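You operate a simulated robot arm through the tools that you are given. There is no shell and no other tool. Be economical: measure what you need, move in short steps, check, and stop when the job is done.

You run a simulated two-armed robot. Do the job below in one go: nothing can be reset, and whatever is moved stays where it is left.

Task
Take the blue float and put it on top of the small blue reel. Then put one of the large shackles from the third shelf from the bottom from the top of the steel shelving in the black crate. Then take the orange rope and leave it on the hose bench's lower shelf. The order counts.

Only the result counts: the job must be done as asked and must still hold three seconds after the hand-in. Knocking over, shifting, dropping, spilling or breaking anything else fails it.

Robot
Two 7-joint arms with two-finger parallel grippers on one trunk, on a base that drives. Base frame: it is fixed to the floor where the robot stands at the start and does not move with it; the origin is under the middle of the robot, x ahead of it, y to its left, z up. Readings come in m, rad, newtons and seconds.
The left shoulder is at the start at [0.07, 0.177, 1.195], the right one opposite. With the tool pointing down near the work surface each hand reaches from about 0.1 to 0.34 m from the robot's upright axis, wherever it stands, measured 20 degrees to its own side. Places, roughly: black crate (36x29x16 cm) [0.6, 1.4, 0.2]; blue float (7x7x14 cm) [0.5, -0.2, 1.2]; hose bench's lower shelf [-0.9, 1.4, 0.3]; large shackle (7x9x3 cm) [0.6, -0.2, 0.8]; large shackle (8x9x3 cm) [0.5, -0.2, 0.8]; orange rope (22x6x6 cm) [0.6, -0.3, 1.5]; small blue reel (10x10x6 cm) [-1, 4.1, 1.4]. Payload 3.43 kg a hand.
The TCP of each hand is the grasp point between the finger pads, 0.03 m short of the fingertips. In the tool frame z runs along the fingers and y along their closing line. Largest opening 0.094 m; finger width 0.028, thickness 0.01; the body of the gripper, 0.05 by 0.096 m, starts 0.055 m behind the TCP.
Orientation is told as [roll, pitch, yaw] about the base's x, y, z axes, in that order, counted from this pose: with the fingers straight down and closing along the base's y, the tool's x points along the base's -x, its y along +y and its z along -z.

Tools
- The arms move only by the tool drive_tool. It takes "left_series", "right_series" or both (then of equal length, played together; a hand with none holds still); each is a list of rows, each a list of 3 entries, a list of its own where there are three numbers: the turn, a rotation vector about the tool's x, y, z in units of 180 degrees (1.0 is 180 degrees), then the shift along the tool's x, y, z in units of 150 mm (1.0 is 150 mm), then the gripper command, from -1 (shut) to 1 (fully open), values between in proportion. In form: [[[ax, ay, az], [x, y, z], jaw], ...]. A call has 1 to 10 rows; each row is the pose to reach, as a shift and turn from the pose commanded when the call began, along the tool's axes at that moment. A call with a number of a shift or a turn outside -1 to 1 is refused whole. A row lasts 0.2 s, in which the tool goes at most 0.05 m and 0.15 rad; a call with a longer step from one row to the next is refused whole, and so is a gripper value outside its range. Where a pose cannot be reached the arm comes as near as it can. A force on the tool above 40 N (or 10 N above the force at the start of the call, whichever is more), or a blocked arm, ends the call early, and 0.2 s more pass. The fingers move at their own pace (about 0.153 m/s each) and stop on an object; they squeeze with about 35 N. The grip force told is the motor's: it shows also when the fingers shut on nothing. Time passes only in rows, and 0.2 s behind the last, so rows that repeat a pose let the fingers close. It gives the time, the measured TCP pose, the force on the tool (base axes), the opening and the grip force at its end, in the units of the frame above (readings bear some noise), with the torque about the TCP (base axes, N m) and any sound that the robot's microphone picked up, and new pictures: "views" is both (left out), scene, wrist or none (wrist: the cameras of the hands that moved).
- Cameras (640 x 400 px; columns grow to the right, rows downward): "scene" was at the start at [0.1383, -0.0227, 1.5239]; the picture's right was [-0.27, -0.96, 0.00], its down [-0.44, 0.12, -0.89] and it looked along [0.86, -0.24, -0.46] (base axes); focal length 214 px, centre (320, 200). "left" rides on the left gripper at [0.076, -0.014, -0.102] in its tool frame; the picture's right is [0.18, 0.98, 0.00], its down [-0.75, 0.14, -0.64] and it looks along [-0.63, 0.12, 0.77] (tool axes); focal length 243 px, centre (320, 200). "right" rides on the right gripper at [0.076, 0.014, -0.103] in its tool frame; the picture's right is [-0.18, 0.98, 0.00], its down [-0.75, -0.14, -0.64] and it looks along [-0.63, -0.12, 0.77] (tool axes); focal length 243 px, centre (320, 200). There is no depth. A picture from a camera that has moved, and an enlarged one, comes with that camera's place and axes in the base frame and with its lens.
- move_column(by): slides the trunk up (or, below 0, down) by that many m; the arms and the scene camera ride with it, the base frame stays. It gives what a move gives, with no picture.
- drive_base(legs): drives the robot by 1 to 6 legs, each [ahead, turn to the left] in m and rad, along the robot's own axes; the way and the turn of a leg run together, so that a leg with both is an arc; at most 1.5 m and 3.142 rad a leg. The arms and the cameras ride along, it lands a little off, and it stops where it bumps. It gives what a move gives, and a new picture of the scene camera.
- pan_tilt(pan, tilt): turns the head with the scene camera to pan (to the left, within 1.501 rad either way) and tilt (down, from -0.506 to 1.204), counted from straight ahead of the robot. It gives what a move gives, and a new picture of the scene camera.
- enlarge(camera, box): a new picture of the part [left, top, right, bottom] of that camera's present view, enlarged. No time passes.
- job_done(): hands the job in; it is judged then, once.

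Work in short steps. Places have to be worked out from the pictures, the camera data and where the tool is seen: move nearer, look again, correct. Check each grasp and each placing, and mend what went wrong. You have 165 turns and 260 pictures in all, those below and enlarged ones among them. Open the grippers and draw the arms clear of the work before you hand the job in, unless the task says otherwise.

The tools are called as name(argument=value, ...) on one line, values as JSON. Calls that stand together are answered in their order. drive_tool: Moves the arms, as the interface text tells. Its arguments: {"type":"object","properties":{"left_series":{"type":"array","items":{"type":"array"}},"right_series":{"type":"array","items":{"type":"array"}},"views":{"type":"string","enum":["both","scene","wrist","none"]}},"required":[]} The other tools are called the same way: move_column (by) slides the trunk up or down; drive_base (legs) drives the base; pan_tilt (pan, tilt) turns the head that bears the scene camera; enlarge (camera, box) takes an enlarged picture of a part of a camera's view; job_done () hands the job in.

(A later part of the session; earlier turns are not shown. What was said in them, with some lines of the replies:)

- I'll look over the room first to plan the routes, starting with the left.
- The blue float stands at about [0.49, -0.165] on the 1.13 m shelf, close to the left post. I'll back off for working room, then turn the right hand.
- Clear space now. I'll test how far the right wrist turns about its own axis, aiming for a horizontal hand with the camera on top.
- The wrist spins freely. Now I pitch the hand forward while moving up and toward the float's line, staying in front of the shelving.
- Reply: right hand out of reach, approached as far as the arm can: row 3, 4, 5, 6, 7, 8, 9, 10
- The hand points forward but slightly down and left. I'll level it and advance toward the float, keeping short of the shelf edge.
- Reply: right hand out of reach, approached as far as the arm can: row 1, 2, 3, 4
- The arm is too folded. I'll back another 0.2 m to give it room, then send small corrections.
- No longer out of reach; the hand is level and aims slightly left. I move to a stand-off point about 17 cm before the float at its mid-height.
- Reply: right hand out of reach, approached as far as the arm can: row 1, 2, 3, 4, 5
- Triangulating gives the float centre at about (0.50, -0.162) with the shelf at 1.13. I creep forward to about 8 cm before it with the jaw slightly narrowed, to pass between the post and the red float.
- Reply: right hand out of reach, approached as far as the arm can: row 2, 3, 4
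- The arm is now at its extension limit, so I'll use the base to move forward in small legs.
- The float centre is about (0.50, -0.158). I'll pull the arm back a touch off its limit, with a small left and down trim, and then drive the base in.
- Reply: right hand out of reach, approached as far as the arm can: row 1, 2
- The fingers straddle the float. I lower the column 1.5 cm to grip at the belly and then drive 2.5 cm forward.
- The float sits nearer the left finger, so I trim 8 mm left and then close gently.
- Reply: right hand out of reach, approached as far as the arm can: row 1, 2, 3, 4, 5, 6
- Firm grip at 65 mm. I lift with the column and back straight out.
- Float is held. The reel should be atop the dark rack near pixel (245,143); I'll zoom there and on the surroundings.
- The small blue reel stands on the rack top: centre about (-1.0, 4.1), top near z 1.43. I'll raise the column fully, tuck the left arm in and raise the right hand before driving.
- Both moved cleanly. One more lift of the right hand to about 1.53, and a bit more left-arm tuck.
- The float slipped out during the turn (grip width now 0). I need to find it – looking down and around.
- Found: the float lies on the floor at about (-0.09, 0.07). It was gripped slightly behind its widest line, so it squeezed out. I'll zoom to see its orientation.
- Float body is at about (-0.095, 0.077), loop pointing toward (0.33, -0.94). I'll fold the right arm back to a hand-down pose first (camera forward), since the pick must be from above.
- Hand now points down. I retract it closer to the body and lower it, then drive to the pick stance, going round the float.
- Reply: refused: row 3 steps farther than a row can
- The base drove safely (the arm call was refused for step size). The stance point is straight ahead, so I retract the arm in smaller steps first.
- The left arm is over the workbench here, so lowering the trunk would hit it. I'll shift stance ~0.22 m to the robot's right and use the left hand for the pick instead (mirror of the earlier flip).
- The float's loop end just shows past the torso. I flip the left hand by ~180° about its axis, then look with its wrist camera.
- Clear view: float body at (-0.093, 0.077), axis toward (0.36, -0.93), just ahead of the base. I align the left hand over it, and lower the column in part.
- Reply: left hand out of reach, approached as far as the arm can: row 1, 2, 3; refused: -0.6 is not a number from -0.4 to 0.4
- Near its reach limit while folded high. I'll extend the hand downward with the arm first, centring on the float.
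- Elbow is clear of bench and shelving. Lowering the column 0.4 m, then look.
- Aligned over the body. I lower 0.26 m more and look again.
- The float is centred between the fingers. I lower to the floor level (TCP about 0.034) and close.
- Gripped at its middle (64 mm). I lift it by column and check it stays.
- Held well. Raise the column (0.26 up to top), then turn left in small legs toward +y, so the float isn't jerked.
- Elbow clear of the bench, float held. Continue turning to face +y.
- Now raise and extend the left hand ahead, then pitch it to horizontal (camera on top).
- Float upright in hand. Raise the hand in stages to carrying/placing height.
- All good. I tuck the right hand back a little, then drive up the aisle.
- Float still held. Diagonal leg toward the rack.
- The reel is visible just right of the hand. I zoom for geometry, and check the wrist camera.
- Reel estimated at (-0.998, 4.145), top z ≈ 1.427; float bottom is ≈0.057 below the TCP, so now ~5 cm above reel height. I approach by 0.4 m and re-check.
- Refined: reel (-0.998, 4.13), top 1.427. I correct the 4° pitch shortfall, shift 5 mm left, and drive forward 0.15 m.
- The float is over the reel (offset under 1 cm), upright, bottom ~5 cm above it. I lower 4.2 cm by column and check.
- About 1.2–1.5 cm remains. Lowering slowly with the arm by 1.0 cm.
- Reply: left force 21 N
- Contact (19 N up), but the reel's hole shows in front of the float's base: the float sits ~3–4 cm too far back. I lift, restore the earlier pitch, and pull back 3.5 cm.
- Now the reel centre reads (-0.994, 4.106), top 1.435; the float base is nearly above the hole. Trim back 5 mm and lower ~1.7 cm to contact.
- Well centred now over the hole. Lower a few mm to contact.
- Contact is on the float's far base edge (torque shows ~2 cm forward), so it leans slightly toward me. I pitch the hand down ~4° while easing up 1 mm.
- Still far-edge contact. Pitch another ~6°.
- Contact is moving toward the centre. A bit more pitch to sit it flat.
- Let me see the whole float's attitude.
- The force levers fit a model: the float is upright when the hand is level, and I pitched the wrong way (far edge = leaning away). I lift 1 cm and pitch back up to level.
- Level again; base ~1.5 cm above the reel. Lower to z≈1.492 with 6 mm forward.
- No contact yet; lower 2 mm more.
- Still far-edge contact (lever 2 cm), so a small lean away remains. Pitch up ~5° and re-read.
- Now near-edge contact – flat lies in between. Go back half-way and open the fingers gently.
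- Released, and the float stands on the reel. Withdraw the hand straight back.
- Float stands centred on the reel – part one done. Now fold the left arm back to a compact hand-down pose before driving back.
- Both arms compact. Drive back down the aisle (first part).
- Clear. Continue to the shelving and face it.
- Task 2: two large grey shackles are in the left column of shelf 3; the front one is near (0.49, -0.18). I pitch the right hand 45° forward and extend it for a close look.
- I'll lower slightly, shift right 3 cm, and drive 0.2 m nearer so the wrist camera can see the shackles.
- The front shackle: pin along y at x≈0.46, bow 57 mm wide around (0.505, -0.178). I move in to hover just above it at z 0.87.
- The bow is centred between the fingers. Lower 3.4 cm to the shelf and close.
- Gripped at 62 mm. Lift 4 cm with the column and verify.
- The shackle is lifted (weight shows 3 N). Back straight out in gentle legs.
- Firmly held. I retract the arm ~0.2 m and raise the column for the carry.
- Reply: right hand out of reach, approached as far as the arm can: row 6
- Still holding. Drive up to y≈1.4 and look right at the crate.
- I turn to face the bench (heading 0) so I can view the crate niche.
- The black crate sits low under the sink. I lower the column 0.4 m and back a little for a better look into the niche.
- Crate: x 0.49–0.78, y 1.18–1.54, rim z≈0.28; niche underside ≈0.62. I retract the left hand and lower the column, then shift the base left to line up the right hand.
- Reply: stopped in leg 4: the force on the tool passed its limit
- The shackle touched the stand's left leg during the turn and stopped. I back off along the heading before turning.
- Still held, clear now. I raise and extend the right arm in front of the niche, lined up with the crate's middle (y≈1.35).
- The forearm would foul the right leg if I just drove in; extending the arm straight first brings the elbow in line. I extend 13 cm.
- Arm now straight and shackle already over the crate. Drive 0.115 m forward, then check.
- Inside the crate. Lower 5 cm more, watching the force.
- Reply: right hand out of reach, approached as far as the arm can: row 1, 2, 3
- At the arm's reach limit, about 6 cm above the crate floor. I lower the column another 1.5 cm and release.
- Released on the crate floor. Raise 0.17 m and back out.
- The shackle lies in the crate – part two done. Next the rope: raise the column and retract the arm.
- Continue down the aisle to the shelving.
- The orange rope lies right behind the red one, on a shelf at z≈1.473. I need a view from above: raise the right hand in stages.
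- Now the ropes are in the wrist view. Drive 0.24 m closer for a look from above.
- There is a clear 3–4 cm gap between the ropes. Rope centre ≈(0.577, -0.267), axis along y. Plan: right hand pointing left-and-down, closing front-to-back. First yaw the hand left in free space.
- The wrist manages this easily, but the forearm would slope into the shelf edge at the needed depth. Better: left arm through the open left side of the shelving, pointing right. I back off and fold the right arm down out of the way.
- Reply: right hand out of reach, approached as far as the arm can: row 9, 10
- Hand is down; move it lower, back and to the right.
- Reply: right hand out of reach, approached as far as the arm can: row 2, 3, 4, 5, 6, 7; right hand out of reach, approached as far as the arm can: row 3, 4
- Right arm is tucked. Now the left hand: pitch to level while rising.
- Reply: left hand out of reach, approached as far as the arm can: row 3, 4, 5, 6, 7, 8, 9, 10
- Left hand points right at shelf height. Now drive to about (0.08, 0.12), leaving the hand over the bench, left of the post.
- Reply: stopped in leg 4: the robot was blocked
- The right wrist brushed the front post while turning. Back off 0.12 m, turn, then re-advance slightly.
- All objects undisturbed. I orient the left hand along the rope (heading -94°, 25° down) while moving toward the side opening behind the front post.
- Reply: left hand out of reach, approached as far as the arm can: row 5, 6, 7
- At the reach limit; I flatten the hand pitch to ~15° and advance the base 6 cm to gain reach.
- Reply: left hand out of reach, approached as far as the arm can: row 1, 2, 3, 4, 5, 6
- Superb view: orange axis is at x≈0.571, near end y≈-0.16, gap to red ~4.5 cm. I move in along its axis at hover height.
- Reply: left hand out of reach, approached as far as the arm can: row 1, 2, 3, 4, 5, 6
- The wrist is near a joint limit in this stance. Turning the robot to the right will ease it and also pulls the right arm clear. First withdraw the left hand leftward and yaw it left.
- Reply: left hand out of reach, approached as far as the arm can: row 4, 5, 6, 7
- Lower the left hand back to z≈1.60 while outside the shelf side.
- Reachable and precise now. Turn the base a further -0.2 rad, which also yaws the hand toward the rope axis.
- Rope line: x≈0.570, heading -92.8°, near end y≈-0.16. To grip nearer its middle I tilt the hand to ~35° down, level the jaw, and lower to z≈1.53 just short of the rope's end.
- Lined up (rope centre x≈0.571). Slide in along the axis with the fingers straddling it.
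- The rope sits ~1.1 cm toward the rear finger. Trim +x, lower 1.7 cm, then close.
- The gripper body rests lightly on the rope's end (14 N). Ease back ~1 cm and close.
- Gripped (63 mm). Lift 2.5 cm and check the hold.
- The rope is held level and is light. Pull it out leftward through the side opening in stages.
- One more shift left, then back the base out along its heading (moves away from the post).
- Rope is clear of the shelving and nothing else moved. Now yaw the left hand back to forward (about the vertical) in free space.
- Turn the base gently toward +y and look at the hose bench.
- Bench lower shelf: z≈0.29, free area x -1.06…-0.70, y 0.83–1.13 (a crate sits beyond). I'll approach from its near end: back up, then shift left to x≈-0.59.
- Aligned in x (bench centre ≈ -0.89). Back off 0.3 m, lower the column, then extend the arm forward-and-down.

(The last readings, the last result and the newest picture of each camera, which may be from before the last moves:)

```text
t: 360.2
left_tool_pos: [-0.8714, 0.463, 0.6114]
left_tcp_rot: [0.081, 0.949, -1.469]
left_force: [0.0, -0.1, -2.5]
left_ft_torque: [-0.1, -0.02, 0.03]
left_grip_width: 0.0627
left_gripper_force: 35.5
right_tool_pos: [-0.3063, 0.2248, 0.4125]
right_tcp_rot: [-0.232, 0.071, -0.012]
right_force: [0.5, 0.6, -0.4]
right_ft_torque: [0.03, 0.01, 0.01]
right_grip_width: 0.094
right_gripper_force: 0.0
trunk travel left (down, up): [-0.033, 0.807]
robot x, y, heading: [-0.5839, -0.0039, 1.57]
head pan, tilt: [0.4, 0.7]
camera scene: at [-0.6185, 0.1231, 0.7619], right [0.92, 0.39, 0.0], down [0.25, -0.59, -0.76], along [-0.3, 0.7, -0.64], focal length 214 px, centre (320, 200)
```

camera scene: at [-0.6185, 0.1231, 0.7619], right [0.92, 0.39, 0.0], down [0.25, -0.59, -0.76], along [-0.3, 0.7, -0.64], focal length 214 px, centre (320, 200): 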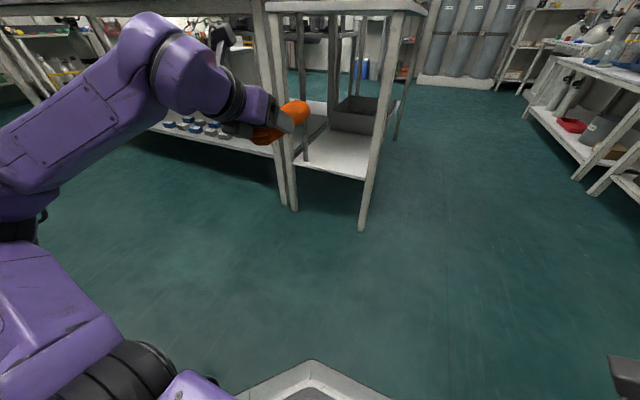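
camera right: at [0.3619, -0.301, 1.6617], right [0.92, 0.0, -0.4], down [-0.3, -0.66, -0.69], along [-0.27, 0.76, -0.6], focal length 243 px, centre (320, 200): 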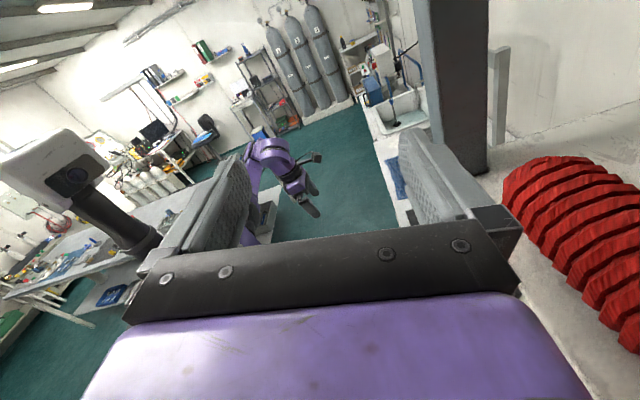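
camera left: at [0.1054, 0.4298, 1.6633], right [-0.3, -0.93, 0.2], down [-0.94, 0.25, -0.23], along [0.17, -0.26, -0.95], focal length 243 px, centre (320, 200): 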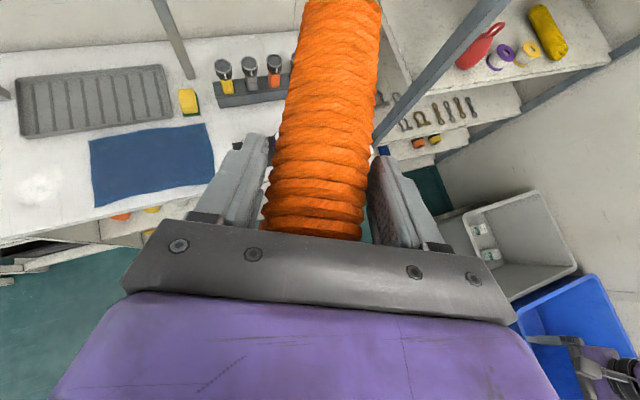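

Shelf geometry confirmed (z≈0.295, free y 0.84–1.18). Continue lowering in front of the bench.

drive_tool(left_series=[[[0, 0, 0], [-0.11, 0, 0.21], -1], [[0, 0, 0], [-0.22, 0, 0.43], -1], [[0, 0, 0], [-0.34, 0, 0.65], -1], [[0, 0, 0], [-0.45, 0, 0.865], -1]], views="none")

drive_tool(left_series=[[[0, 0, 0], [-0.08, 0.02, 0.19], -1], [[0, 0, 0], [-0.16, 0.04, 0.38], -1], [[0, 0, 0], [-0.25, 0.06, 0.57], -1], [[0, 0, 0], [-0.33, 0.06, 0.76], -1]], views="both")

```text
t: 361.2
left_tool_pos: [-0.8693, 0.53, 0.4823]
left_tcp_rot: [0.083, 0.951, -1.469]
left_force: [0.5, -0.7, -2.0]
left_ft_torque: [-0.08, -0.02, -0.01]
left_grip_width: 0.0629
left_gripper_force: 34.7
right_tool_pos: [-0.3057, 0.2262, 0.4113]
right_tcp_rot: [-0.233, 0.071, -0.009]
right_force: [-0.5, -1.1, -0.1]
right_ft_torque: [-0.03, 0.0, -0.01]
right_grip_width: 0.094
right_gripper_force: 0.0
trunk travel left (down, up): [-0.033, 0.807]
robot x, y, heading: [-0.5872, -0.0073, 1.576]
head pan, tilt: [0.4, 0.7]
```

```text
t: 362.2
left_tool_pos: [-0.8587, 0.5972, 0.3767]
left_tcp_rot: [0.084, 0.948, -1.468]
left_force: [0.0, -0.1, -1.8]
left_ft_torque: [-0.12, 0.0, 0.01]
left_grip_width: 0.0631
left_gripper_force: 34.9
right_tool_pos: [-0.306, 0.2258, 0.4113]
right_tcp_rot: [-0.233, 0.071, -0.011]
right_force: [0.7, -0.4, 0.3]
right_ft_torque: [0.01, -0.01, -0.01]
right_grip_width: 0.094
right_gripper_force: 0.0
trunk travel left (down, up): [-0.033, 0.807]
robot x, y, heading: [-0.5813, -0.0081, 1.57]
head pan, tilt: [0.4, 0.7]
camera scene: at [-0.6185, 0.1231, 0.7619], right [0.92, 0.39, 0.0], down [0.25, -0.59, -0.76], along [-0.3, 0.7, -0.64], focal length 214 px, centre (320, 200)
camera left: at [-0.8777, 0.5581, 0.498], right [0.97, 0.14, 0.2], down [0.19, -0.95, -0.23], along [0.16, 0.26, -0.95], focal length 243 px, centre (320, 200)
```

scene: 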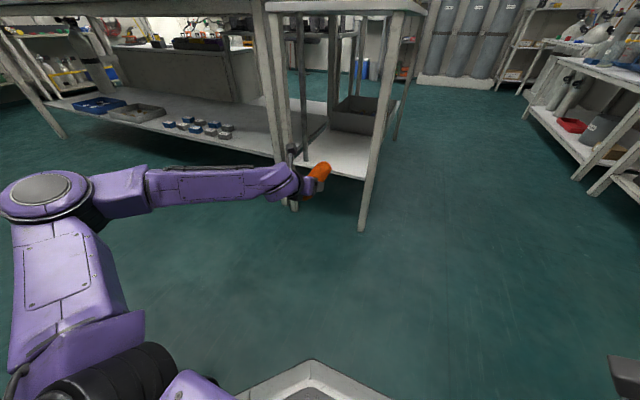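
left: 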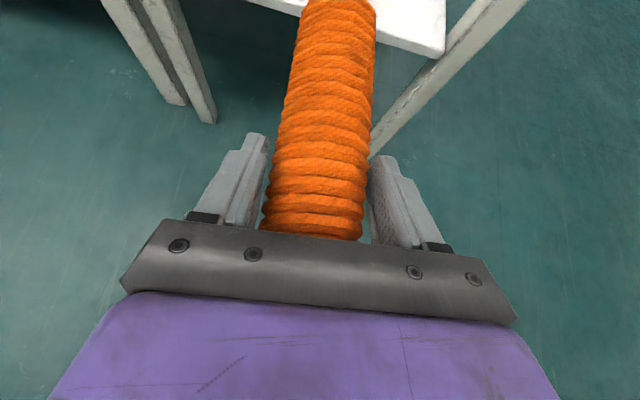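

The forearm runs sideways and would come near the bench leg; extend the arm straighter first by 12 cm (the rope tip enters above the shelf).

drive_tool(left_series=[[[0, 0, 0], [0.11, -0.01, 0.16], -1], [[0, 0, 0], [0.23, -0.02, 0.33], -1], [[0, 0, 0], [0.35, -0.03, 0.49], -1], [[0, 0, 0], [0.467, -0.038, 0.652], -1], [[0, 0, 0], [0.467, -0.038, 0.652], -1]], views="both")

```text
t: 363.4
left_tool_pos: [-0.868, 0.7152, 0.3774]
left_tcp_rot: [0.081, 0.949, -1.469]
left_force: [0.2, 0.1, -2.9]
left_ft_torque: [-0.11, -0.02, 0.02]
left_grip_width: 0.0627
left_gripper_force: 34.8
right_tool_pos: [-0.3059, 0.2245, 0.4114]
right_tcp_rot: [-0.231, 0.073, -0.01]
right_force: [-0.2, 0.0, -0.5]
right_ft_torque: [0.01, 0.03, 0.0]
right_grip_width: 0.0943
right_gripper_force: 0.0
trunk travel left (down, up): [-0.033, 0.807]
robot x, y, heading: [-0.5837, -0.0054, 1.571]
head pan, tilt: [0.4, 0.7]
camera scene: at [-0.6185, 0.1233, 0.7618], right [0.92, 0.39, 0.0], down [0.25, -0.59, -0.76], along [-0.3, 0.7, -0.64], focal length 214 px, centre (320, 200)
camera left: at [-0.8852, 0.6766, 0.4975], right [0.97, 0.14, 0.2], down [0.19, -0.95, -0.23], along [0.15, 0.26, -0.95], focal length 243 px, centre (320, 200)
```

scene: 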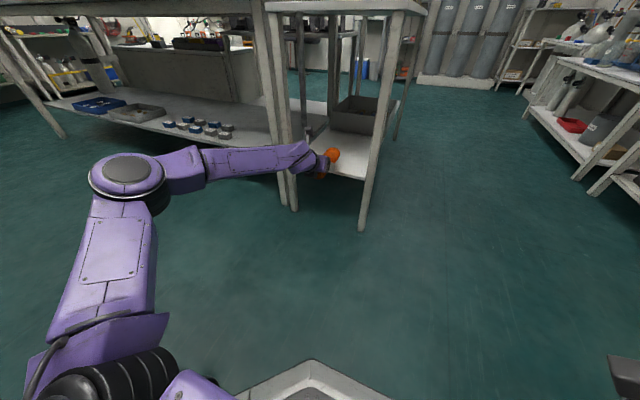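
left: 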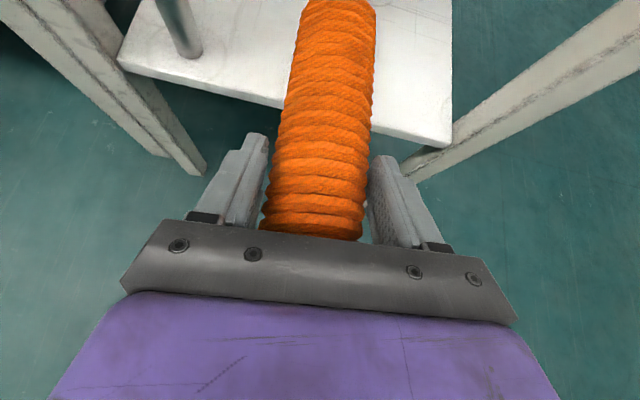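

Good. A round post stands on the shelf at about (-1.0, 0.85); the rope at x=-0.87 clears it. Drive 0.2 m forward.

drive_base(legs=[[0.1, 0], [0.1, 0]])

enlarge(camera="left", box=[0, 0, 640, 400])

```text
t: 365.3
left_tool_pos: [-0.8669, 0.9188, 0.3762]
left_tcp_rot: [0.082, 0.95, -1.47]
left_force: [-0.1, 0.3, -2.1]
left_ft_torque: [-0.1, 0.0, 0.02]
left_grip_width: 0.063
left_gripper_force: 34.7
right_tool_pos: [-0.3073, 0.4274, 0.4116]
right_tcp_rot: [-0.232, 0.071, -0.01]
right_force: [-0.2, -0.1, -0.2]
right_ft_torque: [0.0, -0.02, -0.03]
right_grip_width: 0.0941
right_gripper_force: 0.0
trunk travel left (down, up): [-0.033, 0.807]
robot x, y, heading: [-0.5866, 0.194, 1.573]
head pan, tilt: [0.4, 0.7]
camera scene: at [-0.6186, 0.3259, 0.7618], right [0.92, 0.39, 0.0], down [0.25, -0.59, -0.76], along [-0.3, 0.7, -0.64], focal length 214 px, centre (320, 200)
```

scene: 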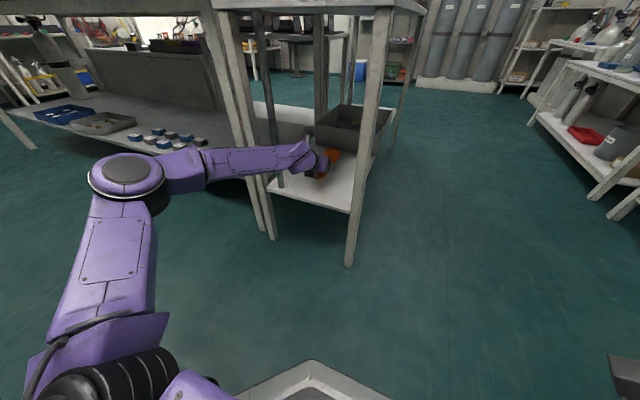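

```text
1.00 times, centred on (320, 200) of left
camera zoom: at [-0.8856, 0.8789, 0.4976], right [0.97, 0.14, 0.2], down [0.19, -0.95, -0.23], along [0.15, 0.26, -0.95], focal length 243 px, centre (320, 200)
```

zoom: 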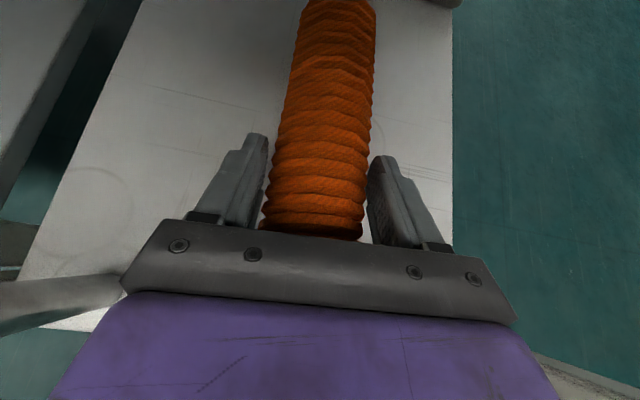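

Rope is over the shelf. At pick the TCP was 4.5 cm above its shelf, so contact is near z=0.340. Lower ~3 cm.

drive_tool(left_series=[[[0, 0, 0], [-0.08, 0, 0.056], -1], [[0, 0, 0], [-0.16, 0, 0.113], -1], [[0, 0, 0], [-0.16, 0, 0.113], -1]], views="none")

enlarge(camera="scene", box=[220, 80, 420, 205])

```text
t: 366.1
left_tool_pos: [-0.8674, 0.9174, 0.347]
left_tcp_rot: [0.081, 0.949, -1.469]
left_force: [-1.3, 0.4, -2.4]
left_ft_torque: [-0.07, -0.01, 0.05]
left_grip_width: 0.0626
left_gripper_force: 35.4
right_tool_pos: [-0.3069, 0.4279, 0.4111]
right_tcp_rot: [-0.233, 0.073, -0.01]
right_force: [0.6, 0.1, 0.7]
right_ft_torque: [0.0, 0.04, -0.03]
right_grip_width: 0.0938
right_gripper_force: 0.0
trunk travel left (down, up): [-0.033, 0.807]
robot x, y, heading: [-0.5834, 0.1969, 1.576]
head pan, tilt: [0.4, 0.7]
```

```text
3.20 times, centred on (320, 142) of scene
camera zoom: at [-0.6187, 0.326, 0.7618], right [0.92, 0.39, 0.0], down [0.25, -0.59, -0.76], along [-0.3, 0.7, -0.64], focal length 686 px, centre (320, 384)
```

zoom: 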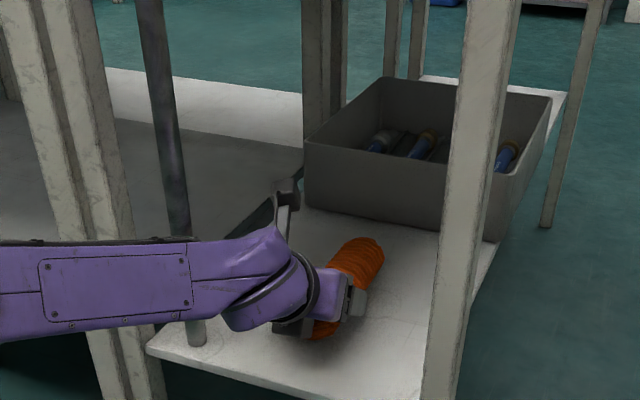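

Close to the shelf. Lower ~6 mm more to contact.

drive_tool(left_series=[[[0, 0, 0], [-0.016, 0, 0.011], -1], [[0, 0, 0], [-0.033, 0, 0.023], -1], [[0, 0, 0], [-0.033, 0, 0.023], -1]], views="none")

```text
t: 366.9
left_tool_pos: [-0.8646, 0.9176, 0.3436]
left_tcp_rot: [0.082, 0.954, -1.47]
left_force: [-0.1, -0.6, 5.7]
left_ft_torque: [0.99, 0.14, 0.03]
left_grip_width: 0.0628
left_gripper_force: 35.0
right_tool_pos: [-0.3053, 0.4274, 0.4124]
right_tcp_rot: [-0.231, 0.072, -0.009]
right_force: [-0.4, 0.2, 0.2]
right_ft_torque: [-0.03, 0.01, 0.02]
right_grip_width: 0.0941
right_gripper_force: 0.0
trunk travel left (down, up): [-0.033, 0.807]
robot x, y, heading: [-0.5848, 0.1952, 1.572]
head pan, tilt: [0.4, 0.7]
```

Rope's far end is in contact (8 N). Open the fingers.

drive_tool(left_series=[[[0, 0, 0], [0, 0, 0], 0.5], [[0, 0, 0], [0, 0, 0], 0.8], [[0, 0, 0], [0, 0, 0], 0.9]], views="wrist")

```text
t: 367.7
left_tool_pos: [-0.866, 0.9186, 0.3412]
left_tcp_rot: [0.083, 0.95, -1.47]
left_force: [0.0, -0.3, 0.4]
left_ft_torque: [0.02, 0.01, 0.0]
left_grip_width: 0.0894
left_gripper_force: 0.0
right_tool_pos: [-0.3071, 0.4279, 0.4119]
right_tcp_rot: [-0.232, 0.07, -0.01]
right_force: [0.1, 0.4, -0.4]
right_ft_torque: [0.01, 0.0, -0.02]
right_grip_width: 0.094
right_gripper_force: 0.0
trunk travel left (down, up): [-0.033, 0.807]
robot x, y, heading: [-0.5831, 0.1931, 1.564]
head pan, tilt: [0.4, 0.7]
camera left: at [-0.8839, 0.8791, 0.4614], right [0.97, 0.14, 0.2], down [0.19, -0.95, -0.23], along [0.15, 0.26, -0.95], focal length 243 px, centre (320, 200)
```

left: 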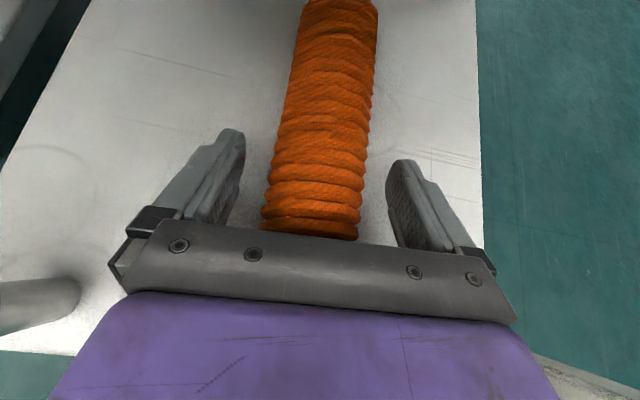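

Released; the rope lies on the lower shelf. Withdraw along the hand's own axis, then back the base away.

drive_tool(left_series=[[[0, 0, 0], [0, 0, -0.15], 0.9], [[0, 0, 0], [0, 0, -0.35], 0.9], [[0, 0, 0], [0, 0, -0.6], 0.9], [[0, 0, 0], [0, 0, -0.6], 0.9]], views="none")

drive_base(legs=[[-0.15, 0], [-0.25, 0]])

enlarge(camera="scene", box=[220, 80, 420, 205])

```text
t: 368.7
left_tool_pos: [-0.8668, 0.8433, 0.3944]
left_tcp_rot: [0.083, 0.949, -1.469]
left_force: [-0.3, 0.5, -0.4]
left_ft_torque: [-0.03, 0.01, -0.01]
left_grip_width: 0.0894
left_gripper_force: 0.1
right_tool_pos: [-0.3062, 0.4276, 0.4117]
right_tcp_rot: [-0.232, 0.072, -0.011]
right_force: [0.2, 0.1, -0.4]
right_ft_torque: [-0.02, -0.01, 0.02]
right_grip_width: 0.094
right_gripper_force: 0.0
trunk travel left (down, up): [-0.033, 0.807]
robot x, y, heading: [-0.5842, 0.1971, 1.575]
head pan, tilt: [0.4, 0.7]
```

```text
t: 371.4
left_tool_pos: [-0.8637, 0.4522, 0.3943]
left_tcp_rot: [0.083, 0.948, -1.475]
left_force: [-0.4, -0.3, 0.0]
left_ft_torque: [0.03, -0.02, 0.0]
left_grip_width: 0.0895
left_gripper_force: 0.1
right_tool_pos: [-0.3056, 0.032, 0.4107]
right_tcp_rot: [-0.232, 0.073, -0.015]
right_force: [-0.1, -0.3, -0.7]
right_ft_torque: [-0.02, 0.0, 0.02]
right_grip_width: 0.0938
right_gripper_force: 0.2
trunk travel left (down, up): [-0.033, 0.807]
robot x, y, heading: [-0.5834, -0.1988, 1.563]
head pan, tilt: [0.4, 0.7]
camera scene: at [-0.6181, -0.0673, 0.7619], right [0.92, 0.38, 0.0], down [0.25, -0.59, -0.76], along [-0.29, 0.71, -0.64], focal length 214 px, centre (320, 200)
```

scene: 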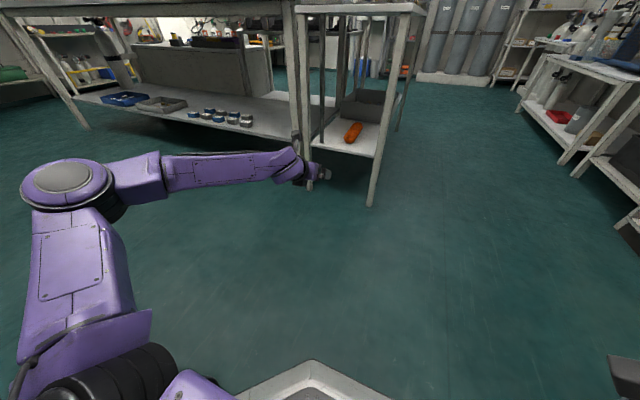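

```text
3.20 times, centred on (320, 142) of scene
camera zoom: at [-0.6181, -0.0673, 0.7619], right [0.92, 0.38, 0.0], down [0.25, -0.59, -0.76], along [-0.29, 0.71, -0.64], focal length 686 px, centre (320, 384)
```

zoom: 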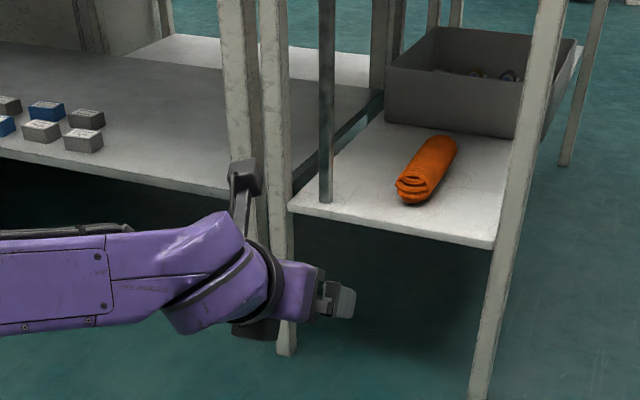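

The rope rests on the hose bench's lower shelf, the shackle is in the crate and the float is on the reel. The grippers are open and the arms are clear, so I hand in.

job_done()

```text
The job is handed in.
```

I did all three parts in order and handed the job in, but the float was dropped once on the way. The result of the hand-in wasn't shown.

- **Float:** it slipped out of the gripper during the first turn and fell to the floor. I picked it up and stood it on the small blue reel. It was still standing there when I last saw the rack, before collecting the shackle.
- **Shackle:** one large shackle lies on the floor of the black crate, released about 5 cm up. On the way, the carried shackle bumped a leg of the sink stand and stopped the robot.
- **Rope:** the orange rope lies on the hose bench's lower shelf. While reaching for it, the right wrist bumped the shelving's front post.

I saw nothing knocked over or shifted in the pictures after either bump.
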